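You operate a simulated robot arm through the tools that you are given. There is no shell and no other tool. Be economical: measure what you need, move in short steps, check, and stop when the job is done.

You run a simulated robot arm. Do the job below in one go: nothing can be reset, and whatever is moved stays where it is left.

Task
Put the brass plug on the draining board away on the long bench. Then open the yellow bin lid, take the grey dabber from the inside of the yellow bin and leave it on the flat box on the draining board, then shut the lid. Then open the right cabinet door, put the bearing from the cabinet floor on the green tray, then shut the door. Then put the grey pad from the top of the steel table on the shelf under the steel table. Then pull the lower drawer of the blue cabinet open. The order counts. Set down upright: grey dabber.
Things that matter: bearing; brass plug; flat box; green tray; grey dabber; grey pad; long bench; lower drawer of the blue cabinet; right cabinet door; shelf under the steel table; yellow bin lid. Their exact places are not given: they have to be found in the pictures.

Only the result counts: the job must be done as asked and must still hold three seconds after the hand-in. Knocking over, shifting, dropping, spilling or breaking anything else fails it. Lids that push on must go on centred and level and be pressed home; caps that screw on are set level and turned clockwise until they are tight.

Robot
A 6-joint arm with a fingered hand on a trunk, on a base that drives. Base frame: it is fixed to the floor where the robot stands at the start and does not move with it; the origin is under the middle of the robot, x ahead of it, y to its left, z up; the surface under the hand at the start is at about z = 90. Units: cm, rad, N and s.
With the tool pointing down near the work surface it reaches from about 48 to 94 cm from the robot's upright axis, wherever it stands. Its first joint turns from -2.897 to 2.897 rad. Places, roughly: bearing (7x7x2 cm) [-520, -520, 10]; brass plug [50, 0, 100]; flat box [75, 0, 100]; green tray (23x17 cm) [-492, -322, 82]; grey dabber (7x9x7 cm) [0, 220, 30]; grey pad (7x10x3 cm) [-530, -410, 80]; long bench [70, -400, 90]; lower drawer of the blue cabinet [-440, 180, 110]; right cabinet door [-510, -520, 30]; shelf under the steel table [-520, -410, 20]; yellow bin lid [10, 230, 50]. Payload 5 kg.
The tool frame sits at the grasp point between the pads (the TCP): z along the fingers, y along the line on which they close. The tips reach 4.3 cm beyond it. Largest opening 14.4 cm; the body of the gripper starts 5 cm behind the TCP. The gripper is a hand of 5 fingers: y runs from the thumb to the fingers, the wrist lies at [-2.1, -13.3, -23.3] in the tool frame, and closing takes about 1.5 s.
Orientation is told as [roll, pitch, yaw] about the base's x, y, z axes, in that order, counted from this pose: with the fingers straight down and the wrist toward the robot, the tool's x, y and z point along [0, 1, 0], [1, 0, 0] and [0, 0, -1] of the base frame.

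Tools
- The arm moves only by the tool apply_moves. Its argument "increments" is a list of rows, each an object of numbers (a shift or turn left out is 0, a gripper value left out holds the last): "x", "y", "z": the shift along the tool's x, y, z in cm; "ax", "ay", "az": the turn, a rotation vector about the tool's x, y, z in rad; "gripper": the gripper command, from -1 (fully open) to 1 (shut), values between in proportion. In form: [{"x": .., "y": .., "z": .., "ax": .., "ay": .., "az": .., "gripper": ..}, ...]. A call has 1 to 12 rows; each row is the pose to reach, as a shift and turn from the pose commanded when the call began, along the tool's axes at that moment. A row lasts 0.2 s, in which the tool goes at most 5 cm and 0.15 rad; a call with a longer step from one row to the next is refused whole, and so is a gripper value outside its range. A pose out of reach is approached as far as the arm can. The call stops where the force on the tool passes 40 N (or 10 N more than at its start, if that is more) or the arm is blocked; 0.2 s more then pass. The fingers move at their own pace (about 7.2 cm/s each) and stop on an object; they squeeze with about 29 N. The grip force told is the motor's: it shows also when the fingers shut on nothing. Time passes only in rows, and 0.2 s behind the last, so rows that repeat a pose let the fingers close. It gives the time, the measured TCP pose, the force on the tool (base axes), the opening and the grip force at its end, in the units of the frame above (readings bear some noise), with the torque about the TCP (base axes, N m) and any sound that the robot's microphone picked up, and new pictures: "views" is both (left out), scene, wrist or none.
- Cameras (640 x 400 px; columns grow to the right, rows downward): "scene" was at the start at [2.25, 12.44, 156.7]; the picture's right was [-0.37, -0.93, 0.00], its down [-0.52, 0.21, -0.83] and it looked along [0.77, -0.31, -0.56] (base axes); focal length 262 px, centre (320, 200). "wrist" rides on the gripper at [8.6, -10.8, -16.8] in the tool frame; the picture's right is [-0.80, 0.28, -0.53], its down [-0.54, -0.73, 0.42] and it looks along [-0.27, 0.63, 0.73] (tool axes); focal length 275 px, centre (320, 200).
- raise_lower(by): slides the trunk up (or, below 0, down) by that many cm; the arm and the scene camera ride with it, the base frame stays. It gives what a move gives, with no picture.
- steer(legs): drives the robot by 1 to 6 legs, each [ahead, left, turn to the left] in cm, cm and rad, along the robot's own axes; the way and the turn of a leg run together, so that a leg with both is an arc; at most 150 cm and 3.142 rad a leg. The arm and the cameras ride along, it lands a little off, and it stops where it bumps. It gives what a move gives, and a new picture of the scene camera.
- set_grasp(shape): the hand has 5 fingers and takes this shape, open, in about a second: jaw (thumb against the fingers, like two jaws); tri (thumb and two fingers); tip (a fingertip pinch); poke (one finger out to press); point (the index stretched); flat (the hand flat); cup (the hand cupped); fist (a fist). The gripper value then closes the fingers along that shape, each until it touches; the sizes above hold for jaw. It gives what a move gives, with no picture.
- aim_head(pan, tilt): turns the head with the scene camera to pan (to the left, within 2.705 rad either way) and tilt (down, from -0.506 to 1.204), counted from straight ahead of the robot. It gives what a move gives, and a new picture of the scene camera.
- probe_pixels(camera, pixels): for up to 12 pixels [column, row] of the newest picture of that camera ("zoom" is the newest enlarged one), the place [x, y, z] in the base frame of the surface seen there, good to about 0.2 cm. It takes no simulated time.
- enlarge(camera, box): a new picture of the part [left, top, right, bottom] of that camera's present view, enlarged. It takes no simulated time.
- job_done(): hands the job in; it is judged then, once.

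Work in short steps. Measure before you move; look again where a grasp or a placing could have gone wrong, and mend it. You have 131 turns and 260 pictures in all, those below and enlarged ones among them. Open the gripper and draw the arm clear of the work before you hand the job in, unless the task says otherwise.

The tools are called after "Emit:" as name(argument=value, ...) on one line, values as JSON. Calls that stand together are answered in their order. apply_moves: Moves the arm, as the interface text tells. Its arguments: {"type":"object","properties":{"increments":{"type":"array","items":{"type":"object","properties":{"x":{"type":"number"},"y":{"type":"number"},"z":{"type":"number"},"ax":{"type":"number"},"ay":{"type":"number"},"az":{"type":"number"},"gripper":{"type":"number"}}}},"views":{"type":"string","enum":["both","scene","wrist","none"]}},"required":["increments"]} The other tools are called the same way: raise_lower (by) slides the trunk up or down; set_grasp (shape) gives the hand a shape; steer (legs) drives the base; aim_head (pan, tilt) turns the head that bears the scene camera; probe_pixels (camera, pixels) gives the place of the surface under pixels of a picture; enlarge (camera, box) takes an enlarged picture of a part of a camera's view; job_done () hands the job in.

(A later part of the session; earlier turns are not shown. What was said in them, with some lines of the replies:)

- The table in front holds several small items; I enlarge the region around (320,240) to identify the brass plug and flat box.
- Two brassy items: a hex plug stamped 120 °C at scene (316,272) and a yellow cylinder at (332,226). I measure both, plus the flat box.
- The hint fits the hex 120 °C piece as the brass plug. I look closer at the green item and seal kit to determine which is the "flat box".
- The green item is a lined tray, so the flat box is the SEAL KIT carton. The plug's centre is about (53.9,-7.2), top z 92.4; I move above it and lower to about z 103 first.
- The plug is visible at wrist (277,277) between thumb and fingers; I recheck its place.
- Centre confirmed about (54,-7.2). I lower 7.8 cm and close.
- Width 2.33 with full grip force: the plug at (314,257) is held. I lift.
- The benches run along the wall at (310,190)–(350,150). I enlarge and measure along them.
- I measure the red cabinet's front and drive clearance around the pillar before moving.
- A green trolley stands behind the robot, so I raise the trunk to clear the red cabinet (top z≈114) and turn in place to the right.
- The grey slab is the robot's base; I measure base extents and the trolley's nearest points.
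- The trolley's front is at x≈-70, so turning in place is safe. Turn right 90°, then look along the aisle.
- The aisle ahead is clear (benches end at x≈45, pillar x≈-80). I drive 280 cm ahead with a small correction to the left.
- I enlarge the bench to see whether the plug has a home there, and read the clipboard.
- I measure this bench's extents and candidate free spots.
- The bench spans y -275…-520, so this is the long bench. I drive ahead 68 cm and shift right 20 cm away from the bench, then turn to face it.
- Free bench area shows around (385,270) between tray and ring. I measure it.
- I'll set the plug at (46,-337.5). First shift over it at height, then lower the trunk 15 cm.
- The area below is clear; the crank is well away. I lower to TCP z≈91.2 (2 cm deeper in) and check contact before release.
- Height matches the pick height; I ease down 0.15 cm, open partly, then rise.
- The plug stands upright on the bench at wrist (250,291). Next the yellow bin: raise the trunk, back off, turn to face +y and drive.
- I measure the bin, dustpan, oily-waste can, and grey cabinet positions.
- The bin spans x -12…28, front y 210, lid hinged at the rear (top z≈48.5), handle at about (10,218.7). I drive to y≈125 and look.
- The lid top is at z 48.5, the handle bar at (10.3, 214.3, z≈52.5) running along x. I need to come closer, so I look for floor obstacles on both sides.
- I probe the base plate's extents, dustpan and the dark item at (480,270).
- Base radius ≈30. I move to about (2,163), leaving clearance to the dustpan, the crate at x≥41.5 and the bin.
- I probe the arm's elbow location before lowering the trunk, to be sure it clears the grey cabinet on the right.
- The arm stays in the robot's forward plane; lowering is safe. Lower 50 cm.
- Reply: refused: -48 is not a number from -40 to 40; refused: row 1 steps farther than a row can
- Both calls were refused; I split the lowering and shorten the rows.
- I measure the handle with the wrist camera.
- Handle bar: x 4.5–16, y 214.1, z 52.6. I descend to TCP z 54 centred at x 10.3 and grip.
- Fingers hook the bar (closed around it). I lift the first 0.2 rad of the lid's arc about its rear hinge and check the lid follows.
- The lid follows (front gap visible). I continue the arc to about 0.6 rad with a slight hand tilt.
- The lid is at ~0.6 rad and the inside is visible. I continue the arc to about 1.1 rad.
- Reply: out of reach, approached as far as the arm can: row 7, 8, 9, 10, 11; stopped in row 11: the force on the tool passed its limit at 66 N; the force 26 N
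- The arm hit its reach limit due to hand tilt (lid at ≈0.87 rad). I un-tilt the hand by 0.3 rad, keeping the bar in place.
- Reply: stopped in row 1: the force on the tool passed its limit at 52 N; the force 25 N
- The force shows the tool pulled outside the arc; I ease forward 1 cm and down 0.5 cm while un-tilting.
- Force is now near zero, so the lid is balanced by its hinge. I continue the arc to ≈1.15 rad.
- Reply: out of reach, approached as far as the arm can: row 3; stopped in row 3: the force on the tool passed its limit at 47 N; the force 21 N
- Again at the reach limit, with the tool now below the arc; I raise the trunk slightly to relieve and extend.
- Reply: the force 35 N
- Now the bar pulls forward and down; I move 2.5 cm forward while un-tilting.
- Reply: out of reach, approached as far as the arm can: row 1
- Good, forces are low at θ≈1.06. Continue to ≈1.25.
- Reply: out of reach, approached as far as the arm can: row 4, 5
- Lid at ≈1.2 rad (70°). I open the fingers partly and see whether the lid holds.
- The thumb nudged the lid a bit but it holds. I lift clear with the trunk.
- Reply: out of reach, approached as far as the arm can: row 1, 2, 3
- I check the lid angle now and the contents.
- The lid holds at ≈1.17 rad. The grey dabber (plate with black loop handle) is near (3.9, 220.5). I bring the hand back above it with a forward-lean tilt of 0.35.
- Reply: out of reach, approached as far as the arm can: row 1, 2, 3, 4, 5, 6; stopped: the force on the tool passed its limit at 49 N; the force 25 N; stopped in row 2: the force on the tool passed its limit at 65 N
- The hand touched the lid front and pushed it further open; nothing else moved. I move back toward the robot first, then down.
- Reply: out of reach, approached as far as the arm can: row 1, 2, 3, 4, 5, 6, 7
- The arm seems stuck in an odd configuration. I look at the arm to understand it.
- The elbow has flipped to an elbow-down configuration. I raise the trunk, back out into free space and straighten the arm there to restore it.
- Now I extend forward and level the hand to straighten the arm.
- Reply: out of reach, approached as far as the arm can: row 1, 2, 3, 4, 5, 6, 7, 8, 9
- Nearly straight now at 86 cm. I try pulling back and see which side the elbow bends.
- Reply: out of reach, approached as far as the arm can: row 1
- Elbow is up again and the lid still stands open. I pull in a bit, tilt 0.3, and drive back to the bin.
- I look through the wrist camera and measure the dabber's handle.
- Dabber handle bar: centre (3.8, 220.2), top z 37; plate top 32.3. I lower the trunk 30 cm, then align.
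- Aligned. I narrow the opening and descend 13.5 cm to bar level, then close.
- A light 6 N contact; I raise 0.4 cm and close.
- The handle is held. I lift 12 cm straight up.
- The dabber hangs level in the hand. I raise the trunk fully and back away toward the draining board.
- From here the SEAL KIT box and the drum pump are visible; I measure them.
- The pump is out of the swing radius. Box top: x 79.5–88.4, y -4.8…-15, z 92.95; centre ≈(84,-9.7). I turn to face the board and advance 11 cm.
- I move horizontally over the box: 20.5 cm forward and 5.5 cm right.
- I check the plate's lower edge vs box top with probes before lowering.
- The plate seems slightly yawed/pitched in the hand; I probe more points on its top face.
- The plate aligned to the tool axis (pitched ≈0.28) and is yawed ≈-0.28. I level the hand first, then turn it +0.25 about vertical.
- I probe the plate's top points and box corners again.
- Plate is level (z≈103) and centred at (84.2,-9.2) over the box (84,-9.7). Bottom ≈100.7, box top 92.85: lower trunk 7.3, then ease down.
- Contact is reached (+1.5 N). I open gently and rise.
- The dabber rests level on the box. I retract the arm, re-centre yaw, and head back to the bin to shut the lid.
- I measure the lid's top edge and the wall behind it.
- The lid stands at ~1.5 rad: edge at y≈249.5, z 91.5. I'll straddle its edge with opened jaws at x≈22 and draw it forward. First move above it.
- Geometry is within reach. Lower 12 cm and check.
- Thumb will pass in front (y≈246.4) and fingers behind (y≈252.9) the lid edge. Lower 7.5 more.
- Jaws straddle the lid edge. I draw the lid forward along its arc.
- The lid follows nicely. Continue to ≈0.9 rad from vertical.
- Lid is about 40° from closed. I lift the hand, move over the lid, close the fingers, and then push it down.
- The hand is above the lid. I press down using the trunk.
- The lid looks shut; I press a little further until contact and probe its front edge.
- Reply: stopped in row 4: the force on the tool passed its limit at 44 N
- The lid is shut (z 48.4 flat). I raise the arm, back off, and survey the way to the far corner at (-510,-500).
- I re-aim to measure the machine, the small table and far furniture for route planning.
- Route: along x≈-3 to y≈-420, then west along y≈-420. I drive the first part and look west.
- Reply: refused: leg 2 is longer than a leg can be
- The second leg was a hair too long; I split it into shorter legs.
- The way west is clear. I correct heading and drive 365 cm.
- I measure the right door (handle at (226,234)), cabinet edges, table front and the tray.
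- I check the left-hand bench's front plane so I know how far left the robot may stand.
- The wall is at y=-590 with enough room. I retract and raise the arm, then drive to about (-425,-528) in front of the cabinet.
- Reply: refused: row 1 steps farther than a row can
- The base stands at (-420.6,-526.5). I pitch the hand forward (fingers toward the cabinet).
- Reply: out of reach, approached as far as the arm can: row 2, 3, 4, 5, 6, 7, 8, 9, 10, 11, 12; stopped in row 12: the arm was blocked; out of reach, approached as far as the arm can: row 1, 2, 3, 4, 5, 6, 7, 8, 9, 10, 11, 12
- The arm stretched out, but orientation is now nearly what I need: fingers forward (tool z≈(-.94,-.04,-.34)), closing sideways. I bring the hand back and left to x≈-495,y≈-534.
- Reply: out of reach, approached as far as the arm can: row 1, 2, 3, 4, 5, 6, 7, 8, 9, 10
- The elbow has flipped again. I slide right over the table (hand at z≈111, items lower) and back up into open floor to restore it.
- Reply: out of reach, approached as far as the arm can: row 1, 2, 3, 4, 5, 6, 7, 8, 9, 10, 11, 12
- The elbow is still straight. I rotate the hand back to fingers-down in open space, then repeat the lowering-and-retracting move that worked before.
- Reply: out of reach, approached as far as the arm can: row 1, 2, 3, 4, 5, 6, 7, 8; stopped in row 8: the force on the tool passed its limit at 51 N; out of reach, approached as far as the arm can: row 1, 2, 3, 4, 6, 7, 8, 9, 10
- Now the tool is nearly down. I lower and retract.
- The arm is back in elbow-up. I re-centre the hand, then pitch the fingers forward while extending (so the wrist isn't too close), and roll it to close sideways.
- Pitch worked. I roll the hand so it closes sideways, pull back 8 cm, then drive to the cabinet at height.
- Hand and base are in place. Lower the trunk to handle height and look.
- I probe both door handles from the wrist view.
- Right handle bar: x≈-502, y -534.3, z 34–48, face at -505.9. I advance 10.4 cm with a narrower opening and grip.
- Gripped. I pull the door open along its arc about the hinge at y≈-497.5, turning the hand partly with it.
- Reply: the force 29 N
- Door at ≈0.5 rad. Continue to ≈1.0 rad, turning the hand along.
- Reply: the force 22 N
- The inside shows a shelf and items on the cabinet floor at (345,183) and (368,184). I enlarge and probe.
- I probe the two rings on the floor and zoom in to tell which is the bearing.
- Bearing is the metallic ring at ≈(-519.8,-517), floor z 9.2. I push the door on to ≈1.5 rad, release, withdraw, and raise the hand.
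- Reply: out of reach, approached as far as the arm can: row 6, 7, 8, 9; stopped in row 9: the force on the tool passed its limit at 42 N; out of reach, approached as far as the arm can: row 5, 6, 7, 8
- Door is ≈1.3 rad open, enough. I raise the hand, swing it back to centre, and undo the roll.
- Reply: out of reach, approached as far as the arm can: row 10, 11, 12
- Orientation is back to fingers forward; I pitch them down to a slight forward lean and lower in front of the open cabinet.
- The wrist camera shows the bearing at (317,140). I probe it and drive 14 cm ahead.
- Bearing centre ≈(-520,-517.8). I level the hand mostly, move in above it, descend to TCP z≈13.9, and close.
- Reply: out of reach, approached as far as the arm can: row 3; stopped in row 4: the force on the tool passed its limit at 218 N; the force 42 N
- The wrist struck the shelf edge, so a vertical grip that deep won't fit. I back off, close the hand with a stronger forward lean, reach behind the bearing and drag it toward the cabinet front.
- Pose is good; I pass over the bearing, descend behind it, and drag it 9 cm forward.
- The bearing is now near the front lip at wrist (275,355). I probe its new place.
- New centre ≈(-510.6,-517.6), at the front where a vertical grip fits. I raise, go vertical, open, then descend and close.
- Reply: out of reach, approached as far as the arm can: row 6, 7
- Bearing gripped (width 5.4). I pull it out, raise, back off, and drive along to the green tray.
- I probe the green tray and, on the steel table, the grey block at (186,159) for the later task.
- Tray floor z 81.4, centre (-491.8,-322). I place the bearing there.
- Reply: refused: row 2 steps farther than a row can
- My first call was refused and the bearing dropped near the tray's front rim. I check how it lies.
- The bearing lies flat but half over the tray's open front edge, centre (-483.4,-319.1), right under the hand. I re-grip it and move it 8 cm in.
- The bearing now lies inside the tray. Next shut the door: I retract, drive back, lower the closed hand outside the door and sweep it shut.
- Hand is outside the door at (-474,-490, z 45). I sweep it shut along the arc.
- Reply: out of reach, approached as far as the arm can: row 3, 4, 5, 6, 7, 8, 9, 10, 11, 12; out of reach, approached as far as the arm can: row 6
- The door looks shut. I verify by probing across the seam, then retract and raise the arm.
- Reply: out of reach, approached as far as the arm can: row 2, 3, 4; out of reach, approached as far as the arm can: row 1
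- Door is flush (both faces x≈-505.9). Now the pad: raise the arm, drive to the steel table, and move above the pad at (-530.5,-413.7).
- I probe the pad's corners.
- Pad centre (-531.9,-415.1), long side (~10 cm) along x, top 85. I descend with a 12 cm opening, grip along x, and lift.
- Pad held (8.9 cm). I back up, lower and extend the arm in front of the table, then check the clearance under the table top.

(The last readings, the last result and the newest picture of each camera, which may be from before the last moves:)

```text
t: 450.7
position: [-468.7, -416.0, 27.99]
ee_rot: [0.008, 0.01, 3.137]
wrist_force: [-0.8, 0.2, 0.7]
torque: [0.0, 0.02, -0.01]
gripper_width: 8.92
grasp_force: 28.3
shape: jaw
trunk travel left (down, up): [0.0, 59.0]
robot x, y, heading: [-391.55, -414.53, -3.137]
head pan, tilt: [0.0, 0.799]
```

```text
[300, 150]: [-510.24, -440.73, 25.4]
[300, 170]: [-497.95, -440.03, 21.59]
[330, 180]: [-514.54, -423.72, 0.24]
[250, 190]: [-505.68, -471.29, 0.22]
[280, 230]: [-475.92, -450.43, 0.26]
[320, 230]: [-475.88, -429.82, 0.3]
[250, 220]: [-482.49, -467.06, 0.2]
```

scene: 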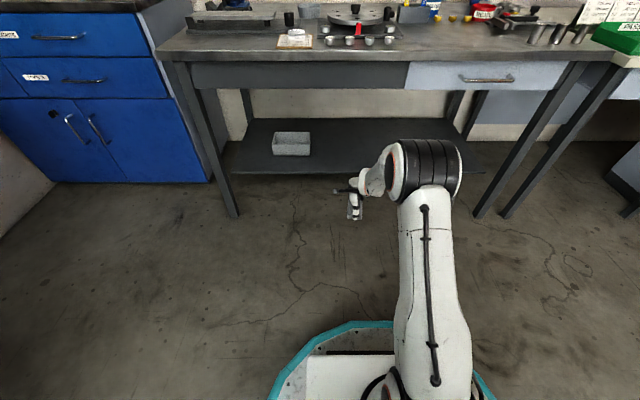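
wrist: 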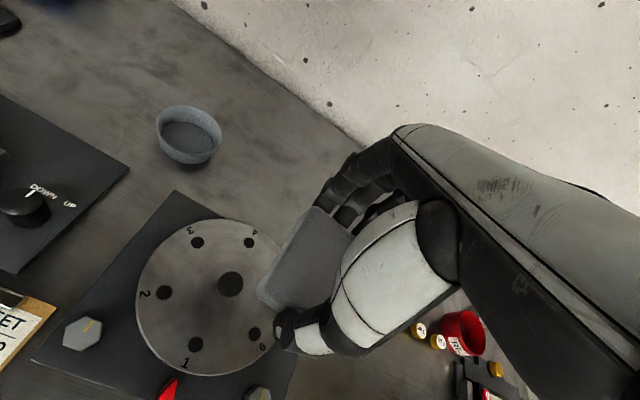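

Clearance looks fine. I drive in 36 cm, lower onto the shelf, release, and lift the fingers above the pad.

Emit:
steer(legs=[[36, 0, 0]])

Emit:
apply_moves(increments=[{"z": 0.4}, {"z": 0.8}, {"z": 1.0}, {"z": 1.0, "gripper": -0.4}, {"z": 1.0, "gripper": -0.6}, {"z": 1.0, "gripper": -0.6}, {"z": 1.0, "gripper": -0.6}, {"z": -2}, {"z": -4.5}, {"z": -4.5}])

```text
t: 453.0
position: [-503.84, -415.88, 28.14]
ee_rot: [0.008, 0.013, 3.135]
wrist_force: [0.2, 0.9, -0.3]
torque: [-0.03, 0.0, 0.01]
gripper_width: 8.94
grasp_force: 29.0
shape: jaw
trunk travel left (down, up): [0.0, 59.0]
robot x, y, heading: [-426.8, -414.53, 3.143]
head pan, tilt: [0.0, 0.799]
```

scene: 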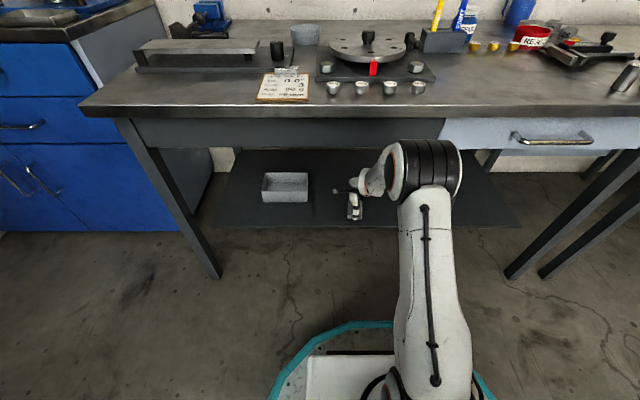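

```text
t: 455.2
position: [-504.13, -415.72, 32.52]
ee_rot: [0.01, 0.011, 3.137]
wrist_force: [0.1, 0.2, -0.5]
torque: [0.0, -0.01, -0.03]
gripper_width: 11.48
grasp_force: 0.1
shape: jaw
trunk travel left (down, up): [0.0, 59.0]
robot x, y, heading: [-426.64, -414.7, 3.143]
head pan, tilt: [0.0, 0.799]
```

scene: 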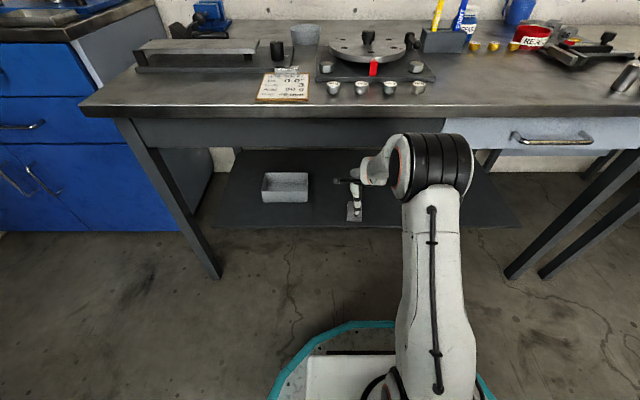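
wrist: 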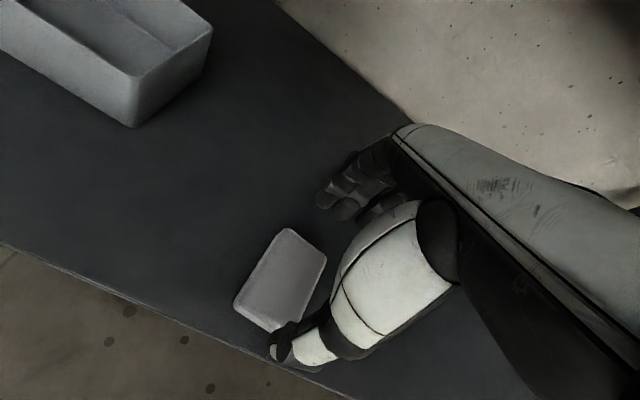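

The pad rests on the shelf. I back out, raise and tuck the arm, and head back around toward the storage corridor where the blue cabinet is (-440,180).

Emit:
steer(legs=[[-60, 0, 0]])

Emit:
raise_lower(by=40)

Emit:
apply_moves(increments=[{"y": -4, "z": -3, "gripper": 1}, {"y": -8, "z": -6}, {"y": -12, "z": -9}, {"y": -16, "z": -12}, {"y": -18, "z": -16}, {"y": -18, "z": -20}, {"y": -18, "z": -24}, {"y": -18, "z": -24}], views="none")

Emit:
steer(legs=[[-140, 0, 0], [-140, 0, 0], [-60, 0, 0], [0, 0, -1.571], [148, 0, 0], [148, 0, 0]])

Emit:
aim_head(pan=0.9, tilt=0.25)

```text
t: 458.6
position: [-443.92, -416.03, 32.38]
ee_rot: [0.009, 0.013, 3.14]
wrist_force: [-0.6, -0.5, 0.5]
torque: [0.0, 0.0, -0.01]
gripper_width: 11.47
grasp_force: 0.1
shape: jaw
trunk travel left (down, up): [0.0, 59.0]
robot x, y, heading: [-366.52, -414.65, -3.137]
head pan, tilt: [0.0, 0.799]
```

scene: 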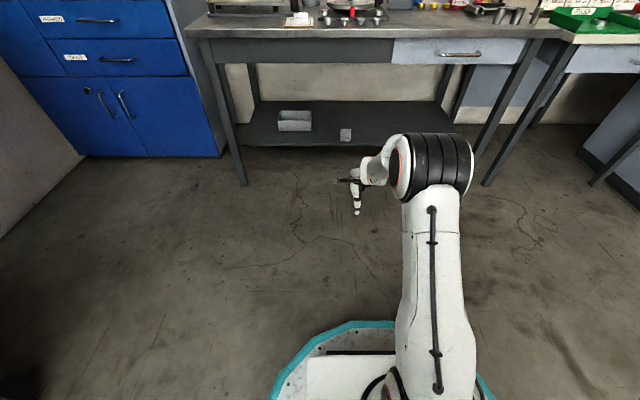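

```text
t: 462.4
position: [-444.0, -416.11, 72.37]
ee_rot: [0.008, 0.013, 3.139]
wrist_force: [-0.4, -0.2, -0.4]
torque: [-0.02, 0.0, -0.02]
gripper_width: 11.48
grasp_force: 0.1
shape: jaw
trunk travel left (down, up): [-40.0, 19.0]
robot x, y, heading: [-366.49, -414.71, -3.142]
head pan, tilt: [0.0, 0.799]
```

```text
t: 464.2
position: [-426.09, -416.01, 96.92]
ee_rot: [0.009, 0.013, 3.14]
wrist_force: [-0.4, 0.7, 0.0]
torque: [0.0, 0.02, 0.0]
gripper_width: 0.0
grasp_force: 28.7
shape: jaw
trunk travel left (down, up): [-40.0, 19.0]
robot x, y, heading: [-366.77, -414.63, -3.142]
head pan, tilt: [0.0, 0.799]
```

```text
t: 498.1
position: [-42.61, -60.62, 96.94]
ee_rot: [0.01, 0.011, 1.609]
wrist_force: [0.7, 0.5, -0.4]
torque: [0.0, 0.0, 0.0]
gripper_width: 0.0
grasp_force: 28.9
shape: jaw
trunk travel left (down, up): [-40.0, 19.0]
robot x, y, heading: [-39.28, -120.36, 1.612]
head pan, tilt: [0.0, 0.799]
```

scene: 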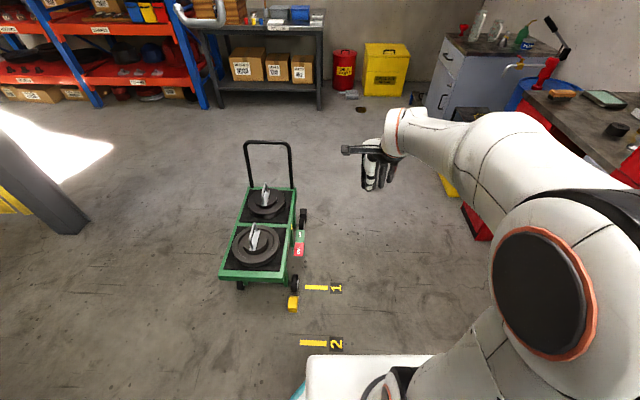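

```text
t: 499.3
position: [-42.66, -60.59, 96.95]
ee_rot: [0.009, 0.01, 1.61]
wrist_force: [1.2, 0.7, -0.5]
torque: [0.03, 0.0, -0.02]
gripper_width: 0.0
grasp_force: 29.1
shape: jaw
trunk travel left (down, up): [-40.0, 19.0]
robot x, y, heading: [-39.04, -120.08, 1.612]
head pan, tilt: [0.901, 0.25]
```

scene: 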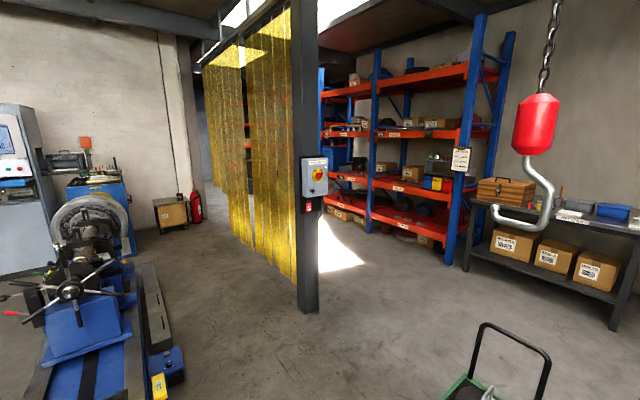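

The hook hangs over the trolley at about (-72,-27). I go up along x≈-5 to y≈80, turn west and enter the corridor.

Emit:
steer(legs=[[0, -34, -0.04], [145, 0, 0], [55, 0, 0], [0, 0, 1.571], [148, 0, 0], [130, 0, 0]])

Emit:
aim_head(pan=-0.45, tilt=0.25)

```text
t: 528.0
position: [-345.17, 89.6, 96.94]
ee_rot: [0.009, 0.01, 3.102]
wrist_force: [-0.4, -0.1, -0.7]
torque: [0.0, 0.01, 0.02]
gripper_width: 0.03
grasp_force: 29.0
shape: jaw
trunk travel left (down, up): [-40.0, 19.0]
robot x, y, heading: [-285.66, 88.69, 3.106]
head pan, tilt: [0.901, 0.25]
```

scene: 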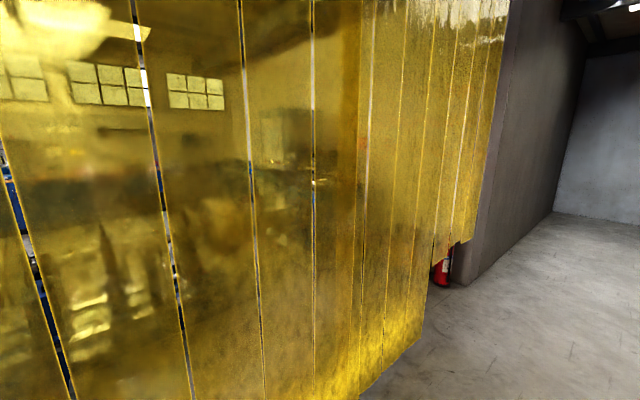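

```text
t: 529.5
position: [-345.04, 89.69, 96.92]
ee_rot: [0.009, 0.012, 3.103]
wrist_force: [0.2, 0.1, -0.2]
torque: [0.01, -0.02, 0.05]
gripper_width: 0.0
grasp_force: 28.6
shape: jaw
trunk travel left (down, up): [-40.0, 19.0]
robot x, y, heading: [-285.43, 88.87, 3.109]
head pan, tilt: [-0.45, 0.25]
```

scene: 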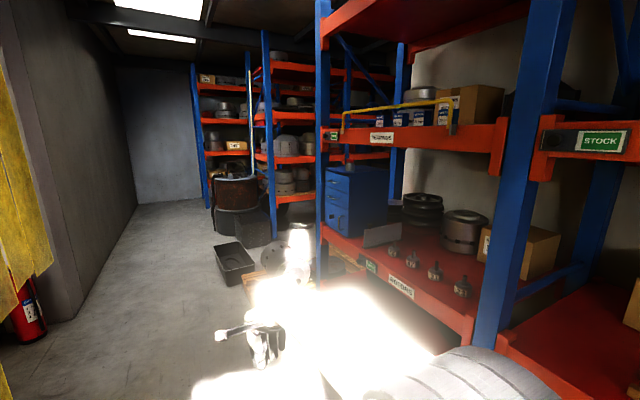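

The blue cabinet sits on the rack shelf at (350,200). I enlarge and probe its drawers.

Emit:
enlarge(camera="scene", box=[290, 145, 410, 275])

Emit:
probe_pixels(camera="scene", pixels=[[327, 172], [347, 176], [327, 225], [347, 237], [337, 185], [337, 203], [337, 222], [387, 175], [330, 245], [345, 250], [355, 262], [300, 300]])

```text
3.08 times, centred on (350, 210) of scene
```

zoom: 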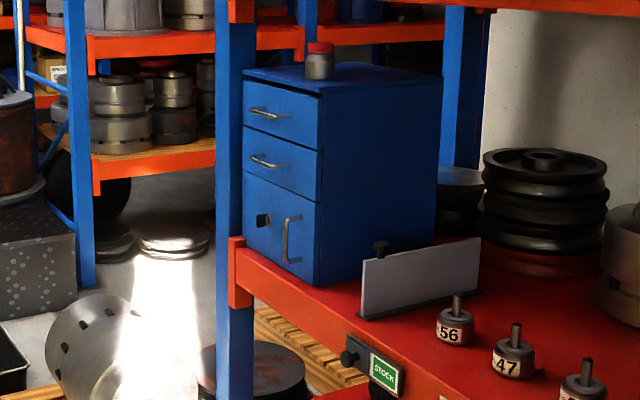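

```text
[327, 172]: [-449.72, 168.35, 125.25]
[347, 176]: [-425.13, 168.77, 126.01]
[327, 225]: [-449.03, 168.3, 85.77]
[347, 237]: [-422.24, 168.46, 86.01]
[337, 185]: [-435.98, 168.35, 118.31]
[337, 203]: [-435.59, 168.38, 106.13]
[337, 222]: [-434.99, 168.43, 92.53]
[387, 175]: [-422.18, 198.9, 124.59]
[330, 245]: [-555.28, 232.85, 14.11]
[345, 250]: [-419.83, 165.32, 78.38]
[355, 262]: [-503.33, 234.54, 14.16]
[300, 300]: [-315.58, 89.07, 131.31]
```

Lower drawer handle is near (-440, 165, 108), cabinet front y=168.3 facing the aisle. I drive in front, turn to face it, extend, pitch the fingers forward and raise.

Emit:
steer(legs=[[147, 0, 0], [7, 14, 0], [0, 0, -1.536]])

Emit:
apply_moves(increments=[{"y": 3}, {"y": 5}, {"y": 5}], views="none")

Emit:
apply_moves(increments=[{"ax": -0.14, "y": 1.3}, {"ax": -0.28, "y": 2.6}, {"ax": -0.42, "y": 3.9}, {"ax": -0.56, "y": 5.2}, {"ax": -0.7, "y": 6.5}, {"ax": -0.84, "y": 7.8}, {"ax": -0.98, "y": 9}, {"ax": -1.12, "y": 10}, {"ax": -1.26, "y": 11}, {"ax": -1.4, "y": 12}, {"ax": -1.54, "y": 12.5}, {"ax": -1.57, "y": 12.5}], views="none")

Emit:
raise_lower(by=11)

Emit:
apply_moves(increments=[{"gripper": 0.2}, {"gripper": 0.2}, {"gripper": 0.2}])

Emit:
aim_head(pan=0.0, tilt=0.35)

```text
t: 541.5
position: [-440.99, 140.98, 96.84]
ee_rot: [0.008, 0.01, 1.573]
wrist_force: [0.3, 0.1, -1.1]
torque: [0.03, -0.01, -0.01]
gripper_width: 0.0
grasp_force: 29.1
shape: jaw
trunk travel left (down, up): [-40.0, 19.0]
robot x, y, heading: [-439.59, 80.95, 1.574]
head pan, tilt: [-0.45, 0.25]
```

scene: 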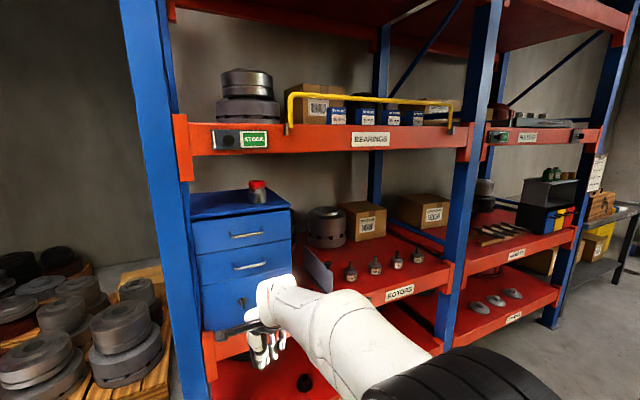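

```text
t: 542.3
position: [-440.97, 145.89, 96.96]
ee_rot: [0.008, 0.012, 1.573]
wrist_force: [0.4, -0.1, 0.5]
torque: [-0.03, 0.02, 0.0]
gripper_width: 0.0
grasp_force: 29.3
shape: jaw
trunk travel left (down, up): [-40.0, 19.0]
robot x, y, heading: [-439.09, 80.82, 1.572]
head pan, tilt: [-0.45, 0.25]
```

```text
t: 544.9
position: [-440.96, 158.38, 96.76]
ee_rot: [0.66, -1.557, 0.913]
wrist_force: [0.3, -0.5, -0.5]
torque: [0.02, -0.03, -0.04]
gripper_width: 0.0
grasp_force: 29.2
shape: jaw
trunk travel left (down, up): [-40.0, 19.0]
robot x, y, heading: [-439.36, 81.28, 1.576]
head pan, tilt: [-0.45, 0.25]
```

```text
t: 546.3
position: [-441.08, 158.33, 107.75]
ee_rot: [0.576, -1.555, 0.999]
wrist_force: [-0.4, 0.6, 1.1]
torque: [0.03, -0.02, 0.01]
gripper_width: 0.0
grasp_force: 29.4
shape: jaw
trunk travel left (down, up): [-51.0, 8.0]
robot x, y, heading: [-439.49, 81.24, 1.577]
head pan, tilt: [-0.45, 0.25]
```

```text
t: 547.1
position: [-441.03, 158.41, 107.75]
ee_rot: [0.583, -1.555, 0.99]
wrist_force: [-0.4, 0.2, -0.5]
torque: [0.0, -0.04, -0.05]
gripper_width: 5.72
grasp_force: 0.0
shape: jaw
trunk travel left (down, up): [-51.0, 8.0]
robot x, y, heading: [-439.65, 81.18, 1.575]
head pan, tilt: [-0.45, 0.25]
```

scene: 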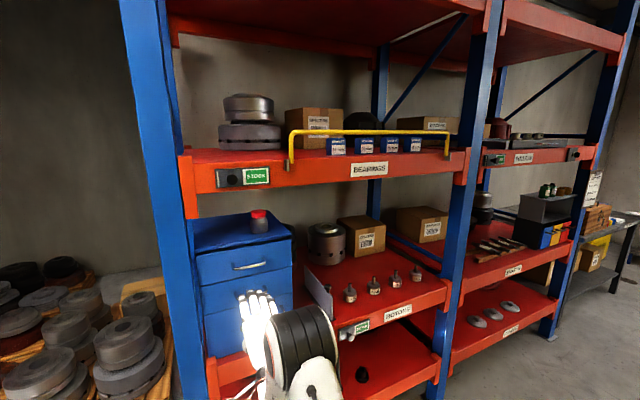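
wrist: 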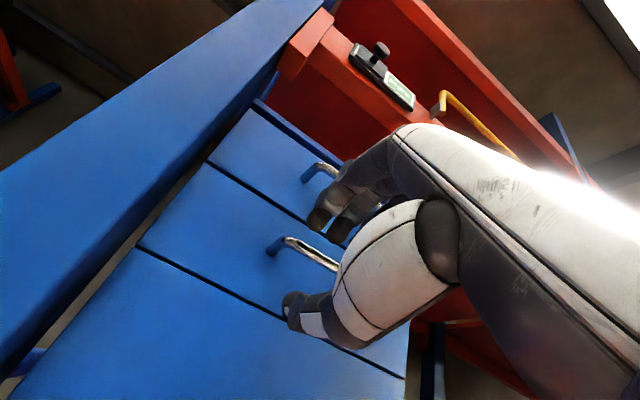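

```text
t: 548.0
position: [-440.99, 158.45, 107.7]
ee_rot: [0.582, -1.557, 0.991]
wrist_force: [-1.0, -0.2, 0.1]
torque: [-0.03, -0.01, 0.0]
gripper_width: 5.72
grasp_force: 0.1
shape: jaw
trunk travel left (down, up): [-51.0, 8.0]
robot x, y, heading: [-439.23, 80.91, 1.573]
head pan, tilt: [0.0, 0.351]
```

scene: 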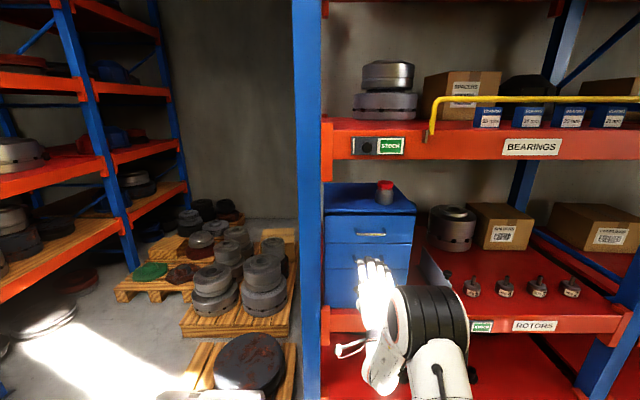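

The lower drawer's handle shows at wrist (280,245)–(335,265), between thumb and fingers. I probe it.

Emit:
probe_pixels(camera="wrist", pixels=[[285, 240], [300, 246], [325, 261], [270, 247], [310, 172], [255, 260], [290, 275]])

```text
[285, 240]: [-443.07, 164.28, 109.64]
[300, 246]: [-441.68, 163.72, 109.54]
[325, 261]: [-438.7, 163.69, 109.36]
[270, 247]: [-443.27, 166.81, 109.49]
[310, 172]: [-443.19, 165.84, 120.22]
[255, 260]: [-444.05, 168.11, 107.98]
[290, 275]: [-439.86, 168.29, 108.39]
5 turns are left
```

Bar at z 109.5, y≈164.2. I shift right 4, up 1.8, advance 4.9, grip, and pull by driving back 18 cm.

Emit:
apply_moves(increments=[{"x": -2, "y": 0.9}, {"x": -4, "y": 1.8}, {"x": -4, "y": 1.8, "z": 2.5}, {"x": -4, "y": 1.8, "z": 4.9}, {"x": -4, "y": 1.8, "z": 4.9}, {"x": -4, "y": 1.8, "z": 4.9, "gripper": 1}, {"x": -4, "y": 1.8, "z": 4.9}, {"x": -4, "y": 1.8, "z": 4.9}, {"x": -4, "y": 1.8, "z": 4.9}, {"x": -4, "y": 1.8, "z": 4.9}, {"x": -4, "y": 1.8, "z": 4.9}, {"x": -4, "y": 1.8, "z": 4.9}], views="none")

Emit:
steer(legs=[[-19, 0, 0]])

Emit:
enlarge(camera="scene", box=[290, 150, 490, 350])

Emit:
probe_pixels(camera="zoom", pixels=[[200, 150], [200, 190], [180, 170], [240, 175], [170, 130], [210, 230]])

```text
t: 550.6
position: [-436.97, 163.35, 109.33]
ee_rot: [0.57, -1.554, 1.002]
wrist_force: [0.2, 0.7, -2.3]
torque: [0.09, -0.12, -0.05]
gripper_width: 0.01
grasp_force: 28.8
shape: jaw
trunk travel left (down, up): [-51.0, 8.0]
robot x, y, heading: [-439.59, 81.03, 1.577]
head pan, tilt: [0.0, 0.351]
```

```text
t: 552.1
position: [-436.83, 144.72, 109.45]
ee_rot: [0.563, -1.555, 1.011]
wrist_force: [-0.3, -1.6, -2.8]
torque: [0.07, -0.12, -0.04]
gripper_width: 0.01
grasp_force: 29.5
shape: jaw
trunk travel left (down, up): [-51.0, 8.0]
robot x, y, heading: [-439.14, 62.7, 1.582]
head pan, tilt: [0.0, 0.351]
```

scene: 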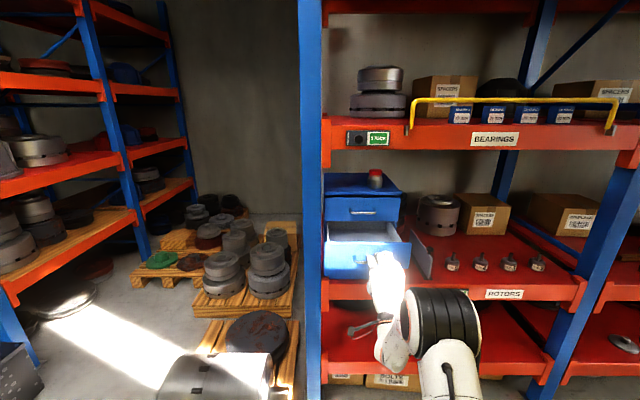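

```text
2.00 times, centred on (390, 250) of scene
```

zoom: 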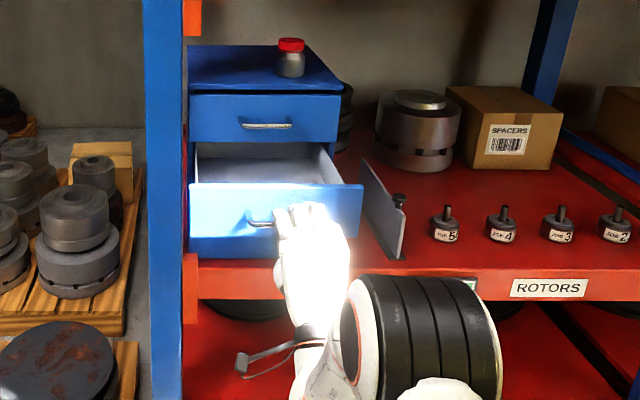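

```text
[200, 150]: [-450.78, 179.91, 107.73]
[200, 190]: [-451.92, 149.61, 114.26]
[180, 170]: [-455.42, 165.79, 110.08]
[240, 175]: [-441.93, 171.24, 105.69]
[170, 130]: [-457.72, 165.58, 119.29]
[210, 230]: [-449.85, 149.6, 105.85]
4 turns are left
```

The lower drawer is pulled out about 19 cm (front at y≈149.6). I open the fingers and back straight off.

Emit:
apply_moves(increments=[{"gripper": 0.5}, {"gripper": 0.3}, {"gripper": 0.1}, {"gripper": 0.1}, {"gripper": 0.1}], views="none")

Emit:
steer(legs=[[-14, 0, 0]])

Emit:
probe_pixels(camera="scene", pixels=[[335, 250], [340, 260], [350, 245], [330, 240]])

```text
t: 553.4
position: [-436.97, 144.71, 109.41]
ee_rot: [0.574, -1.556, 1.001]
wrist_force: [-0.6, 0.8, 0.4]
torque: [0.0, 0.0, 0.05]
gripper_width: 6.45
grasp_force: 0.0
shape: jaw
trunk travel left (down, up): [-51.0, 8.0]
robot x, y, heading: [-439.18, 62.7, 1.577]
head pan, tilt: [0.0, 0.351]
```

```text
t: 554.7
position: [-437.0, 130.77, 109.47]
ee_rot: [0.591, -1.556, 0.981]
wrist_force: [0.6, -0.5, -0.4]
torque: [-0.01, 0.02, 0.0]
gripper_width: 6.44
grasp_force: 0.0
shape: jaw
trunk travel left (down, up): [-51.0, 8.0]
robot x, y, heading: [-439.11, 48.38, 1.582]
head pan, tilt: [0.0, 0.351]
```

scene: 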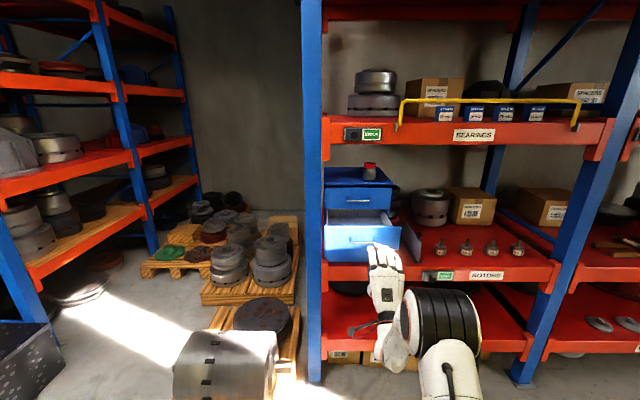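

```text
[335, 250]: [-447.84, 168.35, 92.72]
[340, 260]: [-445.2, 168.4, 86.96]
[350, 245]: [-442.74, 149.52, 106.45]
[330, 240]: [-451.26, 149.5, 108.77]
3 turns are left
```

The drawer stays open (front at y≈149.5) and the hand is clear; handing in.

Emit:
job_done()

```text
The job is handed in.
```

I did all five steps in the order given and handed the job in. I don't know yet how it was judged.

- **Brass plug:** I took the hex piece marked 120 °C to be the brass plug. It stands upright on the long bench near the front edge.
- **Grey dabber:** it sits level on the SEAL KIT 25 mm carton, which I took to be the flat box. The yellow bin lid is shut, measured flat at its original height.
- **Bearing:** it lies flat inside the green tray, and the right cabinet door is flush with its neighbour. A refused move made me let go of it about 16 cm too high. It landed half over the tray's open front edge, so I gripped it again and moved it in.
- **Grey pad:** it is on the shelf under the steel table, near the front edge.
- **Lower drawer of the blue cabinet:** it is open about 19 cm and stayed open after I backed off.

Three contacts were harder than intended:

- **Bin lid:** the hand bumped the open lid and pushed it further back.
- **Steel table:** the hand met resistance of about 50 N while the arm was being untangled over the front of the table.
- **Cabinet shelf:** reaching for the bearing, the hand struck something, most likely the shelf edge inside the cabinet, at about 218 N.

I saw nothing shifted or knocked over in the pictures afterwards. I did not probe the steel table items or the parts on the cabinet shelf one by one.
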